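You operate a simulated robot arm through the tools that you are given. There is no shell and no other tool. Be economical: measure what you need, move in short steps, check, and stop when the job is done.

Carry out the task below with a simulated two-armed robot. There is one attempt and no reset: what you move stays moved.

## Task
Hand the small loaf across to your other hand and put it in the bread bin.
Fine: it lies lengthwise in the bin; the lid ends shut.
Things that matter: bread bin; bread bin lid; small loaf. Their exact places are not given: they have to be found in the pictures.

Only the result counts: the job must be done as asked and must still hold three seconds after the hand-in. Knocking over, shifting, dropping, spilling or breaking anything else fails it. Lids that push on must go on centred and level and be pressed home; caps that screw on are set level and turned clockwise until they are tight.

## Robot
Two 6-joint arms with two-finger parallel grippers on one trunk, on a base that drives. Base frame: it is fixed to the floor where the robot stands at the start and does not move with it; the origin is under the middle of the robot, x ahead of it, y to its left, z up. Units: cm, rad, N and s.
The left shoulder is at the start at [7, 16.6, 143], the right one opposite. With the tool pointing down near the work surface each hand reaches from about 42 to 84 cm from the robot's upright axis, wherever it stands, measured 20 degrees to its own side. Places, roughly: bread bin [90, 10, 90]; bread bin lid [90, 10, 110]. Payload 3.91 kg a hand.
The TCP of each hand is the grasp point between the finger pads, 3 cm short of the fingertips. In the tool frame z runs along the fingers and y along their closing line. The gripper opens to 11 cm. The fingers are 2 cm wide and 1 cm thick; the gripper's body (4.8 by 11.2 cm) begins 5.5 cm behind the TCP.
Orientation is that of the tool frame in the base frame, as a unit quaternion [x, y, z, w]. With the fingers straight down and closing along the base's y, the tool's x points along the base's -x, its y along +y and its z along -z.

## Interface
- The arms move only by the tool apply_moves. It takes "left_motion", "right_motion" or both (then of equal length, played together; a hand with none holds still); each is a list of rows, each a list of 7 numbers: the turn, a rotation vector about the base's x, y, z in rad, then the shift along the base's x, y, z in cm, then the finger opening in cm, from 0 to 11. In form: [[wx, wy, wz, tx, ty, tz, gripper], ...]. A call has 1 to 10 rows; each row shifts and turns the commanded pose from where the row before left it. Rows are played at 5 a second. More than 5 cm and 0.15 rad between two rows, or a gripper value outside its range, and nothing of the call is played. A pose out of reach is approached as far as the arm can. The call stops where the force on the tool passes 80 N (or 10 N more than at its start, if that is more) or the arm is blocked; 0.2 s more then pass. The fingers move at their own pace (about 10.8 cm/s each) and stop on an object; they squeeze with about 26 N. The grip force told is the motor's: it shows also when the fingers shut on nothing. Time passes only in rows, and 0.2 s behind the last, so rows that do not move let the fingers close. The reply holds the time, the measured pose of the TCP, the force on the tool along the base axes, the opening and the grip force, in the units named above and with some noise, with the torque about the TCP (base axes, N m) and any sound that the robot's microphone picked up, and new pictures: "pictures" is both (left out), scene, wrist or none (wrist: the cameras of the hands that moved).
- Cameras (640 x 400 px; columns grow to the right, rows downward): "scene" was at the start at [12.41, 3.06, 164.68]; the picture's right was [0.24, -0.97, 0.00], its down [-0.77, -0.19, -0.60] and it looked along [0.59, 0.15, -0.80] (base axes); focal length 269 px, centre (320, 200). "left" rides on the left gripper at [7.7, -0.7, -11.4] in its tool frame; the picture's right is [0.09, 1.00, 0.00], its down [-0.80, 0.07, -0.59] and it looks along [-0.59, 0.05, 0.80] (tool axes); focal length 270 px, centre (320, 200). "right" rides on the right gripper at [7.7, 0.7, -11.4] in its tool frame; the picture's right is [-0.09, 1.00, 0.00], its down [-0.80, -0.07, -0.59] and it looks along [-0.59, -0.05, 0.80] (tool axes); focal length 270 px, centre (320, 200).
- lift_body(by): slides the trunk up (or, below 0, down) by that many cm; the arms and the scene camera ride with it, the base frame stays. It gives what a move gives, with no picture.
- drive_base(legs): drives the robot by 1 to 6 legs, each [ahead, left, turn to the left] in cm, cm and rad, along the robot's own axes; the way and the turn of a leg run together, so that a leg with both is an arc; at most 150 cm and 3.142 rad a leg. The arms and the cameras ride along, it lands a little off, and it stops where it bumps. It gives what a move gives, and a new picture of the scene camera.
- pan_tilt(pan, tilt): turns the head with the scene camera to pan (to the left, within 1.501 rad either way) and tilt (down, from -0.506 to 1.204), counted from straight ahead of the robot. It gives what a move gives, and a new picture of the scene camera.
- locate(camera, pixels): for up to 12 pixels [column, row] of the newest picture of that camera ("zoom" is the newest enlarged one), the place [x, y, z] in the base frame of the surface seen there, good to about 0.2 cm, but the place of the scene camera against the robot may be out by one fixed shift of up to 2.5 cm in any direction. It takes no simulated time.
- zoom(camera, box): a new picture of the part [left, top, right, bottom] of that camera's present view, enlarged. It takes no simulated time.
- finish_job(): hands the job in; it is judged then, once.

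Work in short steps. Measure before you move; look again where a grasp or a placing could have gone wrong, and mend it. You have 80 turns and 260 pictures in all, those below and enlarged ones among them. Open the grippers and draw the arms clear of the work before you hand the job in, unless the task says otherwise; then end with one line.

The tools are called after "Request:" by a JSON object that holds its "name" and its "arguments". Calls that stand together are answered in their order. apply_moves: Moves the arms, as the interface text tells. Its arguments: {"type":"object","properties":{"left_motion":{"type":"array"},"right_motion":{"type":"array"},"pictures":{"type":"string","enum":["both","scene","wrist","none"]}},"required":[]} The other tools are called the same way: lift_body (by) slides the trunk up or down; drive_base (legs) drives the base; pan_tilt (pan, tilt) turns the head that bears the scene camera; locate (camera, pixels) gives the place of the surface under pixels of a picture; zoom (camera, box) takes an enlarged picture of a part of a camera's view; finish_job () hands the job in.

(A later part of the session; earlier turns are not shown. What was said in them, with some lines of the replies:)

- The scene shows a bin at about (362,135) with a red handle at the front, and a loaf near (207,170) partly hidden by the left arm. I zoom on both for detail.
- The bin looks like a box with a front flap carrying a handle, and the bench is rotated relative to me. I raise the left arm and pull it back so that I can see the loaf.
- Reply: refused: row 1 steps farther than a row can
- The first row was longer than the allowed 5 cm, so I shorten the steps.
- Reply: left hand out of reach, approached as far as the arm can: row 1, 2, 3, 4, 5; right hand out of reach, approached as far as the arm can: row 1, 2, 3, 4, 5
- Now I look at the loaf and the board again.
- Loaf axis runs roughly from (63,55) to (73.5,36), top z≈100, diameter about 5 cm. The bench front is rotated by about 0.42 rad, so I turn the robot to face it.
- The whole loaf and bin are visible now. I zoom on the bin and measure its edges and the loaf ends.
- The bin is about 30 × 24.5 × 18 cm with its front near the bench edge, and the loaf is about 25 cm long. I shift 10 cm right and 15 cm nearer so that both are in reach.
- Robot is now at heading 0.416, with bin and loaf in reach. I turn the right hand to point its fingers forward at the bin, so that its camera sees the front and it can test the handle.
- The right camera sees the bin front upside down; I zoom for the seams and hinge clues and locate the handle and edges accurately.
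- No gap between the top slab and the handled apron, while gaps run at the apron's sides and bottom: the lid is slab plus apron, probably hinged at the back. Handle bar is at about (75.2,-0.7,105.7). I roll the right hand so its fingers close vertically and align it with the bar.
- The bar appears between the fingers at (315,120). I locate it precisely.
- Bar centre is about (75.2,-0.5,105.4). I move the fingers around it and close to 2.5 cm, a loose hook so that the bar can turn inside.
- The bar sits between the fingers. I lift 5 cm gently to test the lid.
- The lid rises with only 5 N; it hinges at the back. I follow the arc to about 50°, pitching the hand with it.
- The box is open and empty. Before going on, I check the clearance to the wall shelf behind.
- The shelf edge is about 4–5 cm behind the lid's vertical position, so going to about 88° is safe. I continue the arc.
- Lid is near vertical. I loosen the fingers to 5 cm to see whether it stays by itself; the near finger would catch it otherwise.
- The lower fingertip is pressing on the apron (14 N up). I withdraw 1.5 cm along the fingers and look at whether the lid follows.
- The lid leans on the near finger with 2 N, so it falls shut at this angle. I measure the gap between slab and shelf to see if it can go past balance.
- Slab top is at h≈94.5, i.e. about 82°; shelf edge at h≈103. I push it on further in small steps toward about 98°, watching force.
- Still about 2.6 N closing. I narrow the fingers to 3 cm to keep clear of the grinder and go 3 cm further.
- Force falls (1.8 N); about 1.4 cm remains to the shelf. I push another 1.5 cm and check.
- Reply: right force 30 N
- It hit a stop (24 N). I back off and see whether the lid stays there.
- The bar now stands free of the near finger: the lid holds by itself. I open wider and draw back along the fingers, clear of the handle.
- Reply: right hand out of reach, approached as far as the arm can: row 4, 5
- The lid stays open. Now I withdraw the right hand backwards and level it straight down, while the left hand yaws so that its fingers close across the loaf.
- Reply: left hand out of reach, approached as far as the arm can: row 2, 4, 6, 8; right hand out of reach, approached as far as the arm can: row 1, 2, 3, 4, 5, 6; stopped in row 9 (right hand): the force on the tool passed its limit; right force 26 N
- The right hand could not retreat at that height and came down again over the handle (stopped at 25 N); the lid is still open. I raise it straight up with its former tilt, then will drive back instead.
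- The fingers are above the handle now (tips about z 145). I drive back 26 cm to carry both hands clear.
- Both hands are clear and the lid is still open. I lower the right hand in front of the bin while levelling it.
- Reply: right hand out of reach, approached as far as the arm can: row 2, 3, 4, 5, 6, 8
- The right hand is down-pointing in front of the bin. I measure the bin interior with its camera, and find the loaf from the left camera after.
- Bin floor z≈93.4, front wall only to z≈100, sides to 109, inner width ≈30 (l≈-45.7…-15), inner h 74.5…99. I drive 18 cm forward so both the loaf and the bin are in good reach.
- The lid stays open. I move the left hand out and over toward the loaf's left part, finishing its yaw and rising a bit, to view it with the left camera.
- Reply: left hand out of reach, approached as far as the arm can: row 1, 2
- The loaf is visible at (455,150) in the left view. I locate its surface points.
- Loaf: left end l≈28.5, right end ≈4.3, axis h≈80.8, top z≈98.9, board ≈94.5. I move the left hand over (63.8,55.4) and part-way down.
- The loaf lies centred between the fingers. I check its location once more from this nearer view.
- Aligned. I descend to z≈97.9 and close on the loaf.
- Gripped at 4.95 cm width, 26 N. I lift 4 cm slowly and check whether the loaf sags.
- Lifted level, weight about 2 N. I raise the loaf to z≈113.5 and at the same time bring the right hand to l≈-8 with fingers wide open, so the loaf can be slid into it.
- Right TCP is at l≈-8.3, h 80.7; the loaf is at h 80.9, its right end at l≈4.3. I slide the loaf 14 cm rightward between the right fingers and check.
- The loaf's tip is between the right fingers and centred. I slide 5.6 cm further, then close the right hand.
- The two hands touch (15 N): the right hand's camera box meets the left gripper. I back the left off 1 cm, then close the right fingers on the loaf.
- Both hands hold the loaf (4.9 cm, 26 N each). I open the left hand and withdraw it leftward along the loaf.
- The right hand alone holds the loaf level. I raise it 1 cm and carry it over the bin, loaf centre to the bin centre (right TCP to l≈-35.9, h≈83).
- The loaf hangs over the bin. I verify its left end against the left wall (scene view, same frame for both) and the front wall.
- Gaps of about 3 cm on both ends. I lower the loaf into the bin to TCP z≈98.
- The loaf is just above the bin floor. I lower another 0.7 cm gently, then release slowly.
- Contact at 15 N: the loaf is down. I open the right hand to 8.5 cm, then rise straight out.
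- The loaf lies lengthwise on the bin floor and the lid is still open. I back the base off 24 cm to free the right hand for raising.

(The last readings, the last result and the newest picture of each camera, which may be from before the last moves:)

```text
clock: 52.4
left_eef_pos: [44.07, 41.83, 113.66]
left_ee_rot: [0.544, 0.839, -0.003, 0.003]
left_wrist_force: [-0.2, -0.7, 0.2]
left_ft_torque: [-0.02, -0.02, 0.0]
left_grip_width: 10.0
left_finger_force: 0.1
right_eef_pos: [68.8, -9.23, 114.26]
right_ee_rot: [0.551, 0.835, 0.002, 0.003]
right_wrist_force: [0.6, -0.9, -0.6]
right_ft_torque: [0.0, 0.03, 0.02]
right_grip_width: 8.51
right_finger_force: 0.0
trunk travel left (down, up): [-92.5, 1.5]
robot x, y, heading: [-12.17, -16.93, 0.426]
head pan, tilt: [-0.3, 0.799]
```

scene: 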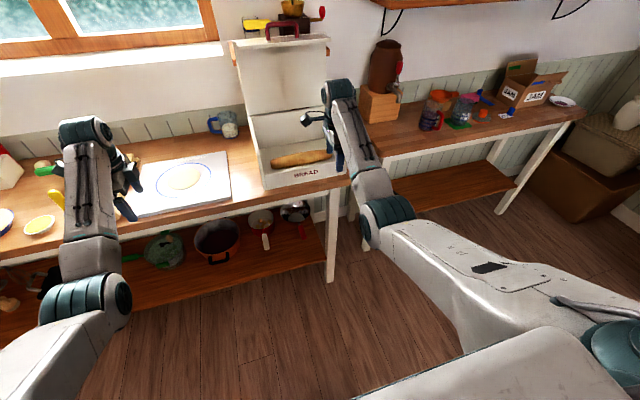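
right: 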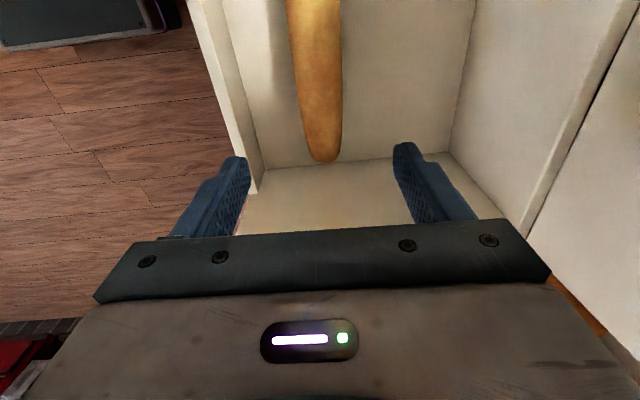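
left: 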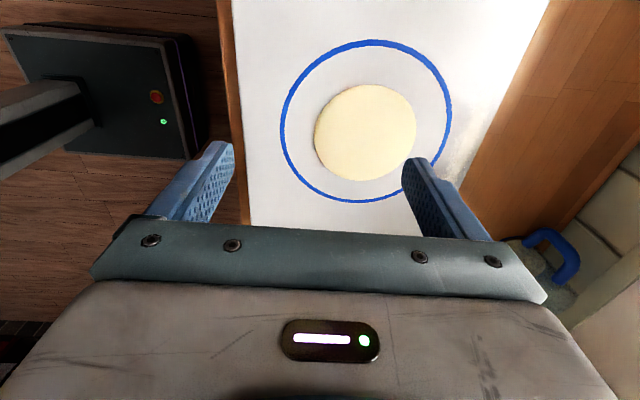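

I raise the right hand to z≈147 with a backward tilt (the reverse of the earlier lowering), shifting it in line with the handle.

Request:
{"name": "apply_moves", "arguments": {"right_motion": [[0.0164, -0.0365, 0, 0.35, 0.7, 3.3, 8.5], [0.0164, -0.0365, 0, 0.35, 0.7, 3.3, 8.5], [0.0164, -0.0365, 0, 0.35, 0.7, 3.3, 8.5], [0.0164, -0.0365, 0, 0.35, 0.7, 3.3, 8.5], [0.0164, -0.0365, 0, 0.35, 0.7, 3.3, 8.5], [0.0164, -0.0365, 0, 0.35, 0.7, 3.3, 8.5], [0.0164, -0.0365, 0, 0.35, 0.7, 3.3, 8.5], [0.0164, -0.0365, 0, 0.35, 0.7, 3.3, 8.5], [0.0164, -0.0365, 0, 0.35, 0.7, 3.3, 8.5], [0.0164, -0.0365, 0, 0.35, 0.7, 3.3, 8.5]], "pictures": "none"}}

```text
clock: 54.6
left_eef_pos: [43.61, 41.88, 114.0]
left_ee_rot: [0.544, 0.839, -0.002, 0.005]
left_wrist_force: [-0.3, -0.3, 0.1]
left_ft_torque: [-0.02, -0.02, -0.02]
left_grip_width: 10.02
left_finger_force: 0.1
right_eef_pos: [71.89, -2.45, 147.7]
right_ee_rot: [0.54, 0.817, 0.172, 0.109]
right_wrist_force: [-0.3, -0.2, -0.3]
right_ft_torque: [-0.02, 0.01, 0.01]
right_grip_width: 8.52
right_finger_force: 0.0
trunk travel left (down, up): [-92.5, 1.5]
robot x, y, heading: [-11.82, -16.19, 0.426]
head pan, tilt: [-0.3, 0.799]
```

Hand is at z 147.7, h≈64.7. I drive 28 cm forward to bring it above the handle, then look.

Request:
{"name": "drive_base", "arguments": {"legs": [[28, 0, 0]]}}

Request:
{"name": "zoom", "arguments": {"camera": "right", "box": [0, 0, 640, 400]}}

```text
clock: 56.5
left_eef_pos: [69.21, 53.03, 114.13]
left_ee_rot: [0.546, 0.838, -0.001, 0.005]
left_wrist_force: [-0.3, -0.2, 0.5]
left_ft_torque: [0.0, -0.03, -0.03]
left_grip_width: 10.0
left_finger_force: 0.2
right_eef_pos: [97.31, 8.53, 147.79]
right_ee_rot: [0.541, 0.816, 0.173, 0.111]
right_wrist_force: [-0.1, 0.0, 0.2]
right_ft_torque: [0.01, -0.03, 0.03]
right_grip_width: 8.51
right_finger_force: 0.1
trunk travel left (down, up): [-92.5, 1.5]
robot x, y, heading: [13.77, -4.64, 0.425]
head pan, tilt: [-0.3, 0.799]
```

scene: 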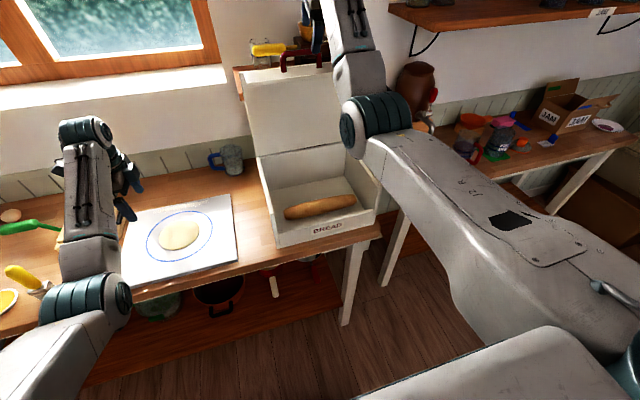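

```text
1.00 times, centred on (320, 200) of right
```

zoom: 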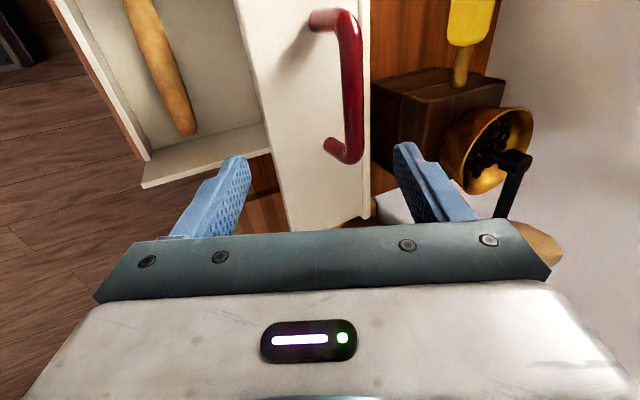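

The handle bar is seen at (350,90). I locate it to plan the descent onto it.

Request:
{"name": "locate", "arguments": {"camera": "right", "pixels": [[350, 60], [351, 100], [350, 145], [344, 15], [330, 150], [300, 180], [363, 190], [355, 215]]}}

```text
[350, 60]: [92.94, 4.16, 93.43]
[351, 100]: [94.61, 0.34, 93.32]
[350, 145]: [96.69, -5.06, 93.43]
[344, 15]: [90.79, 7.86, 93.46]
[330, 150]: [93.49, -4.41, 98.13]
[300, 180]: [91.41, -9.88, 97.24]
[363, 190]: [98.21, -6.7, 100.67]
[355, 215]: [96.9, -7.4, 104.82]
```

Those came from a stale wrist picture; I use the zoomed one.

Request:
{"name": "locate", "arguments": {"camera": "zoom", "pixels": [[350, 60], [351, 100], [350, 145], [344, 15], [330, 150], [300, 180], [363, 190], [400, 160]]}}

```text
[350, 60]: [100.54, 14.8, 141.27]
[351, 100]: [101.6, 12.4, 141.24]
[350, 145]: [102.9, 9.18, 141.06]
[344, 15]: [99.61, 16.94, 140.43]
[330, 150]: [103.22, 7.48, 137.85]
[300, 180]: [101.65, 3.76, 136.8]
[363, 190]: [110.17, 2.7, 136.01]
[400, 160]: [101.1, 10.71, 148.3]
```

Bar centre is about (101.3,13,140.6). I align, narrow the fingers to 5 cm, and slide down over the bar along the finger axis.

Request:
{"name": "apply_moves", "arguments": {"right_motion": [[0, 0, 0, 1.82, 2.55, -0.6, 5], [0, 0, 0, 0, 0, 0, 5], [0, 0, 0, 0, 0, 0, 5], [0, 0, 0, 0.75, 0.33, -1.9, 5], [0, 0, 0, 0.75, 0.33, -1.9, 5], [0, 0, 0, 0.75, 0.33, -1.9, 5]], "pictures": "both"}}

```text
clock: 57.9
left_eef_pos: [69.49, 53.05, 113.87]
left_ee_rot: [0.545, 0.838, -0.001, 0.003]
left_wrist_force: [0.4, 0.9, 0.1]
left_ft_torque: [-0.03, -0.04, -0.02]
left_grip_width: 10.0
left_finger_force: 0.0
right_eef_pos: [101.62, 12.22, 141.27]
right_ee_rot: [0.542, 0.815, 0.172, 0.11]
right_wrist_force: [-1.1, 0.1, -0.4]
right_ft_torque: [0.0, -0.01, 0.03]
right_grip_width: 5.02
right_finger_force: 0.1
trunk travel left (down, up): [-92.5, 1.5]
robot x, y, heading: [13.44, -4.8, 0.421]
head pan, tilt: [-0.3, 0.799]
```

scene: 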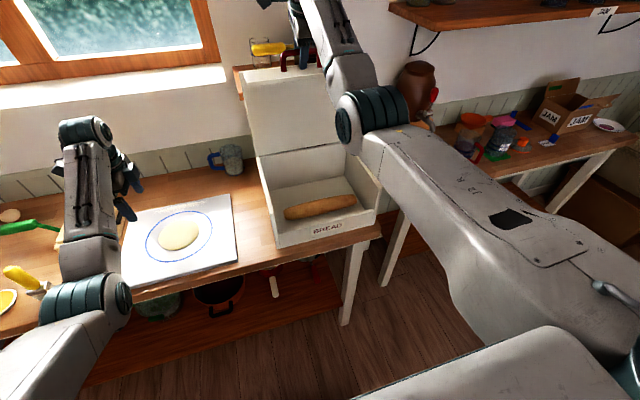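
right: 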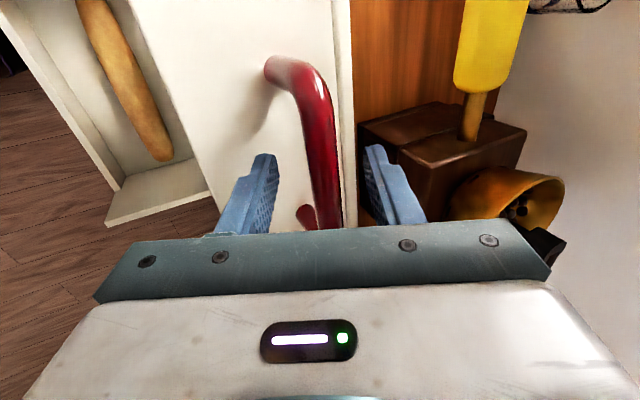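

The bar is between the fingers. I close loosely to 2.3 cm and start bringing the lid down along its arc, tilting the hand back with it.

Request:
{"name": "apply_moves", "arguments": {"right_motion": [[0, 0, 0, 0, 0, 0, 2.3], [0, 0, 0, 0, 0, 0, 2.3], [0.0237, -0.0535, 0, -2.41, -1.07, -0.17, 2.3], [0.0237, -0.0535, 0, -2.39, -1.06, -0.4, 2.3], [0.0237, -0.0535, 0, -2.36, -1.04, -0.62, 2.3], [0.0237, -0.0535, 0, -2.3, -1.02, -0.85, 2.3], [0.0237, -0.0535, 0, -2.23, -0.99, -1.06, 2.3], [0.0237, -0.0535, 0, -2.13, -0.94, -1.27, 2.3]]}}

```text
clock: 59.7
left_eef_pos: [69.44, 53.02, 113.98]
left_ee_rot: [0.545, 0.838, -0.002, 0.004]
left_wrist_force: [-0.1, -0.5, 0.4]
left_ft_torque: [-0.01, 0.0, 0.04]
left_grip_width: 10.02
left_finger_force: 0.2
right_eef_pos: [87.64, 6.15, 137.01]
right_ee_rot: [0.513, 0.773, 0.313, 0.201]
right_wrist_force: [0.7, -0.2, -0.5]
right_ft_torque: [0.03, 0.03, -0.02]
right_grip_width: 2.28
right_finger_force: 0.0
trunk travel left (down, up): [-92.5, 1.5]
robot x, y, heading: [13.23, -5.2, 0.417]
head pan, tilt: [-0.3, 0.799]
```

scene: 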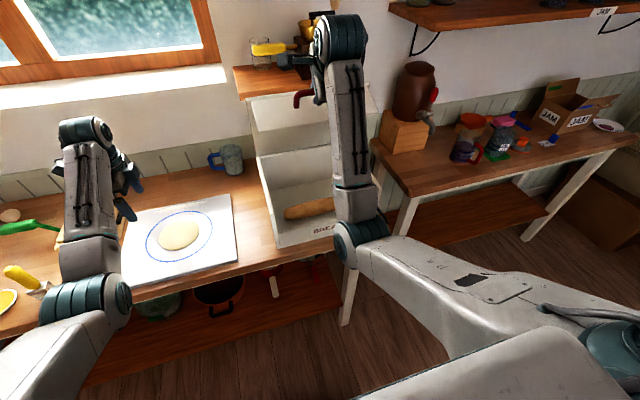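
right: 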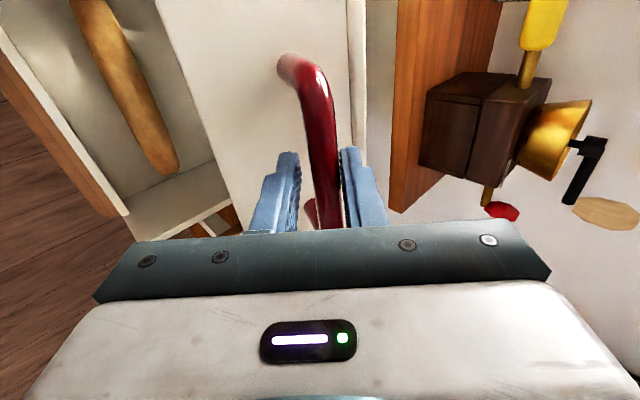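

The lid follows the hand smoothly. I continue along the arc.

Request:
{"name": "apply_moves", "arguments": {"right_motion": [[0.0237, -0.0535, 0, -2.03, -0.9, -1.46, 2.3], [0.0237, -0.0535, 0, -1.91, -0.85, -1.65, 2.3], [0.0237, -0.0535, 0, -1.77, -0.79, -1.82, 2.3], [0.0237, -0.0535, 0, -1.62, -0.72, -1.99, 2.3], [0.0237, -0.0535, 0, -1.46, -0.65, -2.13, 2.3], [0.0237, -0.0535, 0, -1.29, -0.57, -2.26, 2.3], [0.0237, -0.0535, 0, -1.11, -0.49, -2.37, 2.3], [0.0237, -0.0535, 0, -0.91, -0.4, -2.47, 2.3]]}}

```text
clock: 61.5
left_eef_pos: [69.29, 52.99, 113.92]
left_ee_rot: [0.545, 0.838, -0.001, 0.005]
left_wrist_force: [-0.2, -0.7, -0.2]
left_ft_torque: [-0.01, -0.03, 0.04]
left_grip_width: 10.0
left_finger_force: 0.0
right_eef_pos: [75.71, 0.64, 120.81]
right_ee_rot: [0.45, 0.68, 0.487, 0.313]
right_wrist_force: [0.4, 0.1, -0.9]
right_ft_torque: [-0.03, 0.02, -0.01]
right_grip_width: 2.32
right_finger_force: 0.3
trunk travel left (down, up): [-92.5, 1.5]
robot x, y, heading: [13.32, -5.2, 0.42]
head pan, tilt: [-0.3, 0.799]
```

scene: 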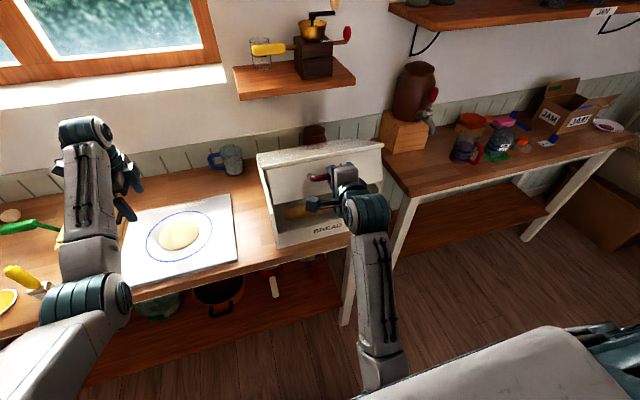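
right: 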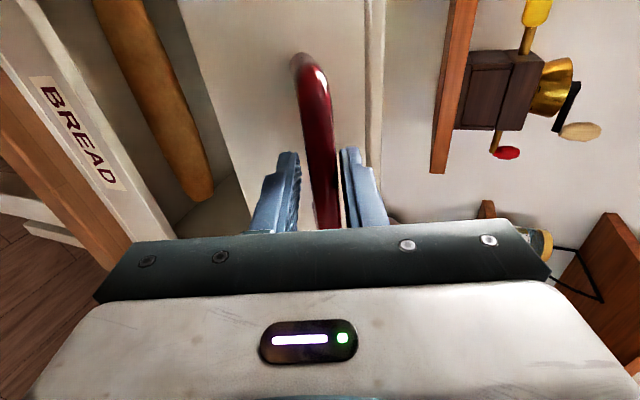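

Six more steps finish the arc (z 120.8 to about 105.7).

Request:
{"name": "apply_moves", "arguments": {"right_motion": [[0.0237, -0.0535, 0, -0.71, -0.32, -2.54, 2.3], [0.0237, -0.0535, 0, -0.51, -0.23, -2.6, 2.3], [0.0237, -0.0535, 0, -0.31, -0.14, -2.64, 2.3], [0.0237, -0.0535, 0, -0.1, -0.04, -2.65, 2.3], [0.0237, -0.0535, 0, 0.1, 0.05, -2.65, 2.3], [0.0237, -0.0535, 0, 0.23, 0.1, -2.06, 2.3], [0, 0, 0, 0, 0, -0.5, 2.3]]}}

```text
clock: 63.1
left_eef_pos: [69.54, 53.14, 113.8]
left_ee_rot: [0.545, 0.838, -0.001, 0.004]
left_wrist_force: [0.5, 0.6, 0.7]
left_ft_torque: [-0.01, -0.02, 0.02]
left_grip_width: 10.01
left_finger_force: 0.0
right_eef_pos: [74.54, 0.34, 105.1]
right_ee_rot: [0.389, 0.585, 0.6, 0.384]
right_wrist_force: [-0.1, -0.4, 0.3]
right_ft_torque: [-0.02, 0.05, -0.02]
right_grip_width: 2.35
right_finger_force: 0.4
trunk travel left (down, up): [-92.5, 1.5]
robot x, y, heading: [13.52, -4.95, 0.42]
head pan, tilt: [-0.3, 0.799]
```

scene: 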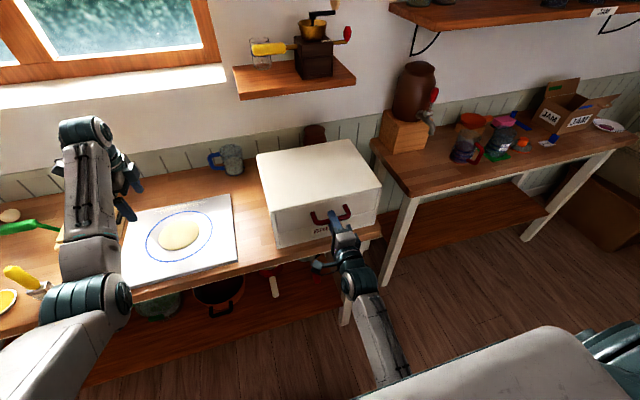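
right: 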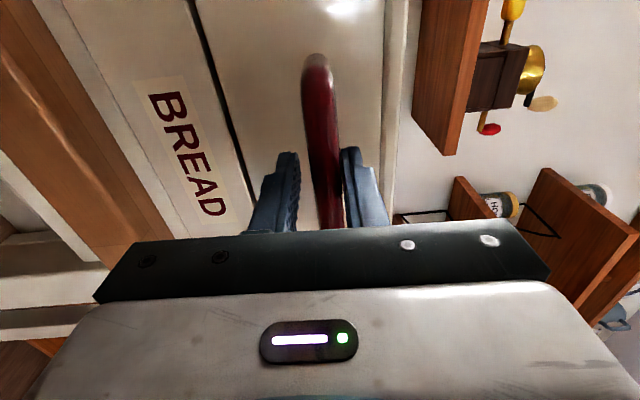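

The lid looks shut, with the seam as at the start. I press down slightly to be sure and read the force.

Request:
{"name": "apply_moves", "arguments": {"right_motion": [[0, 0, 0, 0, 0, -0.4, 2.3], [0, 0, 0, 0, 0, -0.4, 2.3], [0, 0, 0, 0, 0, 0, 2.3]], "pictures": "wrist"}}

```text
clock: 63.9
left_eef_pos: [69.33, 53.18, 113.91]
left_ee_rot: [0.545, 0.838, -0.002, 0.005]
left_wrist_force: [-0.3, 0.0, -0.6]
left_ft_torque: [-0.03, 0.0, -0.02]
left_grip_width: 10.02
left_finger_force: 0.1
right_eef_pos: [74.41, 0.23, 104.72]
right_ee_rot: [0.389, 0.584, 0.601, 0.383]
right_wrist_force: [6.1, 0.1, 18.7]
right_ft_torque: [-0.15, -0.13, 0.03]
right_grip_width: 3.28
right_finger_force: 10.5
trunk travel left (down, up): [-92.5, 1.5]
robot x, y, heading: [13.28, -4.62, 0.427]
head pan, tilt: [-0.3, 0.799]
```

right: 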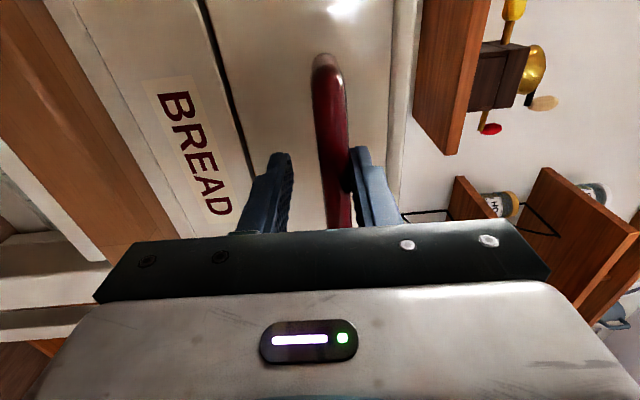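

The lid resists at 19 N, so it is shut. I recentre the fingers, open them and draw back straight away from the handle.

Request:
{"name": "apply_moves", "arguments": {"right_motion": [[0, 0, 0, 0, 0, 0.7, 5], [0, 0, 0, 0, 0, 0, 9], [0, 0, 0, 0, 0, 0, 9], [0, 0, 0, -2.5, -1.1, 0, 9], [0, 0, 0, -2.5, -1.1, 0, 9], [0, 0, 0, -2.5, -1.1, 0, 9], [0, 0, 0, -2.5, -1.1, 0, 9]]}}

```text
clock: 65.5
left_eef_pos: [69.4, 53.05, 113.95]
left_ee_rot: [0.545, 0.838, -0.001, 0.005]
left_wrist_force: [0.5, 0.5, 0.4]
left_ft_torque: [0.0, -0.02, 0.01]
left_grip_width: 9.95
left_finger_force: 0.0
right_eef_pos: [64.35, -4.26, 105.05]
right_ee_rot: [0.388, 0.586, 0.6, 0.382]
right_wrist_force: [-0.5, -0.5, 0.4]
right_ft_torque: [0.03, -0.04, 0.03]
right_grip_width: 8.99
right_finger_force: 0.0
trunk travel left (down, up): [-92.5, 1.5]
robot x, y, heading: [13.62, -4.86, 0.422]
head pan, tilt: [-0.3, 0.799]
```

scene: 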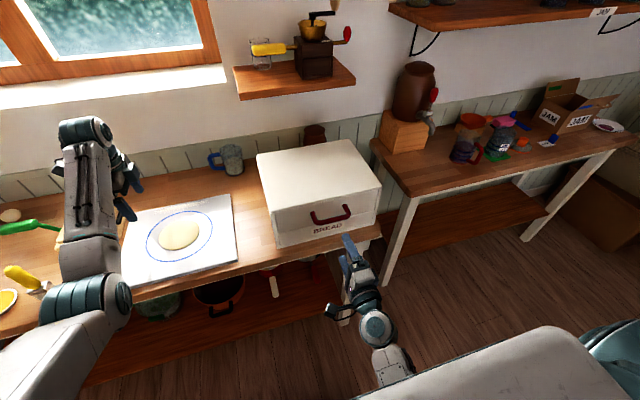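
right: 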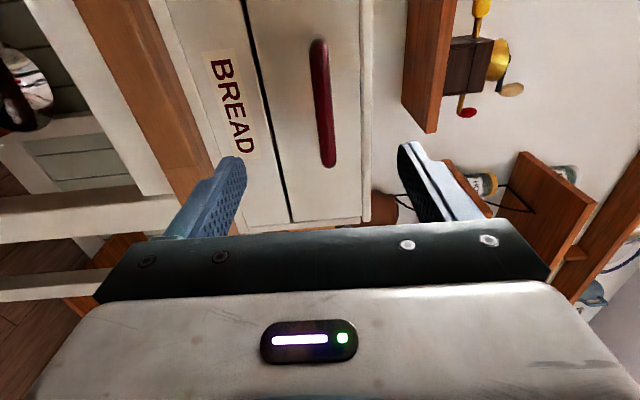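

The lid is shut and the handle is free. I drive back 25 cm to bring both arms clear of the bench.

Request:
{"name": "drive_base", "arguments": {"legs": [[-25, 0, 0]]}}

Request:
{"name": "zoom", "arguments": {"camera": "scene", "box": [200, 60, 400, 220]}}

```text
clock: 67.4
left_eef_pos: [46.88, 42.96, 113.8]
left_ee_rot: [0.545, 0.838, -0.002, 0.004]
left_wrist_force: [1.3, 1.1, -0.5]
left_ft_torque: [-0.01, 0.01, -0.01]
left_grip_width: 10.02
left_finger_force: 0.1
right_eef_pos: [41.86, -14.37, 104.82]
right_ee_rot: [0.389, 0.586, 0.599, 0.383]
right_wrist_force: [0.1, 0.6, -1.2]
right_ft_torque: [0.0, -0.02, 0.0]
right_grip_width: 8.99
right_finger_force: 0.0
trunk travel left (down, up): [-92.5, 1.5]
robot x, y, heading: [-9.53, -15.11, 0.419]
head pan, tilt: [-0.3, 0.799]
```

scene: 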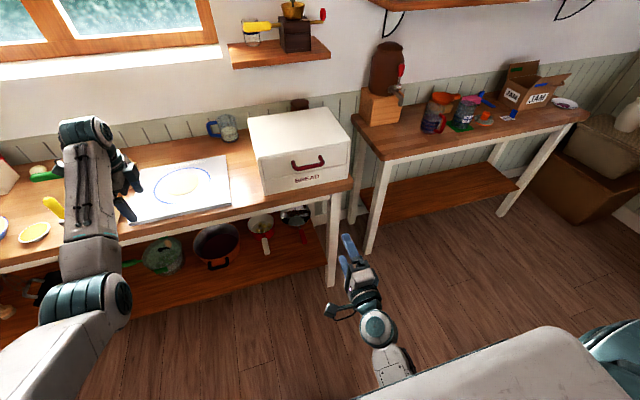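

```text
2.50 times, centred on (300, 140) of scene
```

zoom: 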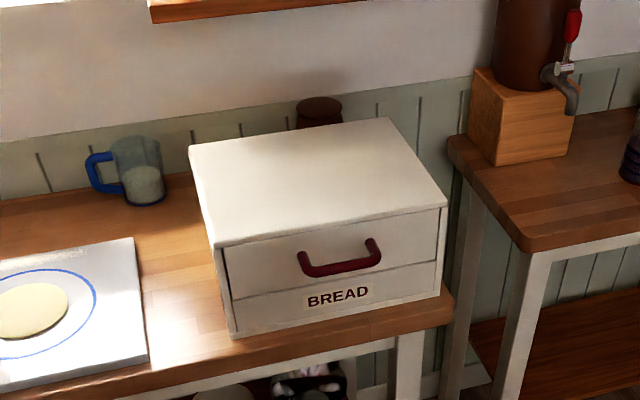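

The lid is flush and shut, nothing else has moved, and both arms are clear with grippers open. I hand in the job.

Request:
{"name": "finish_job", "arguments": {}}

```text
The job is handed in.
```

I passed the small loaf from the left hand to the right and laid it lengthwise in the bread bin. The lid is shut, and both arms are clear with the grippers open.
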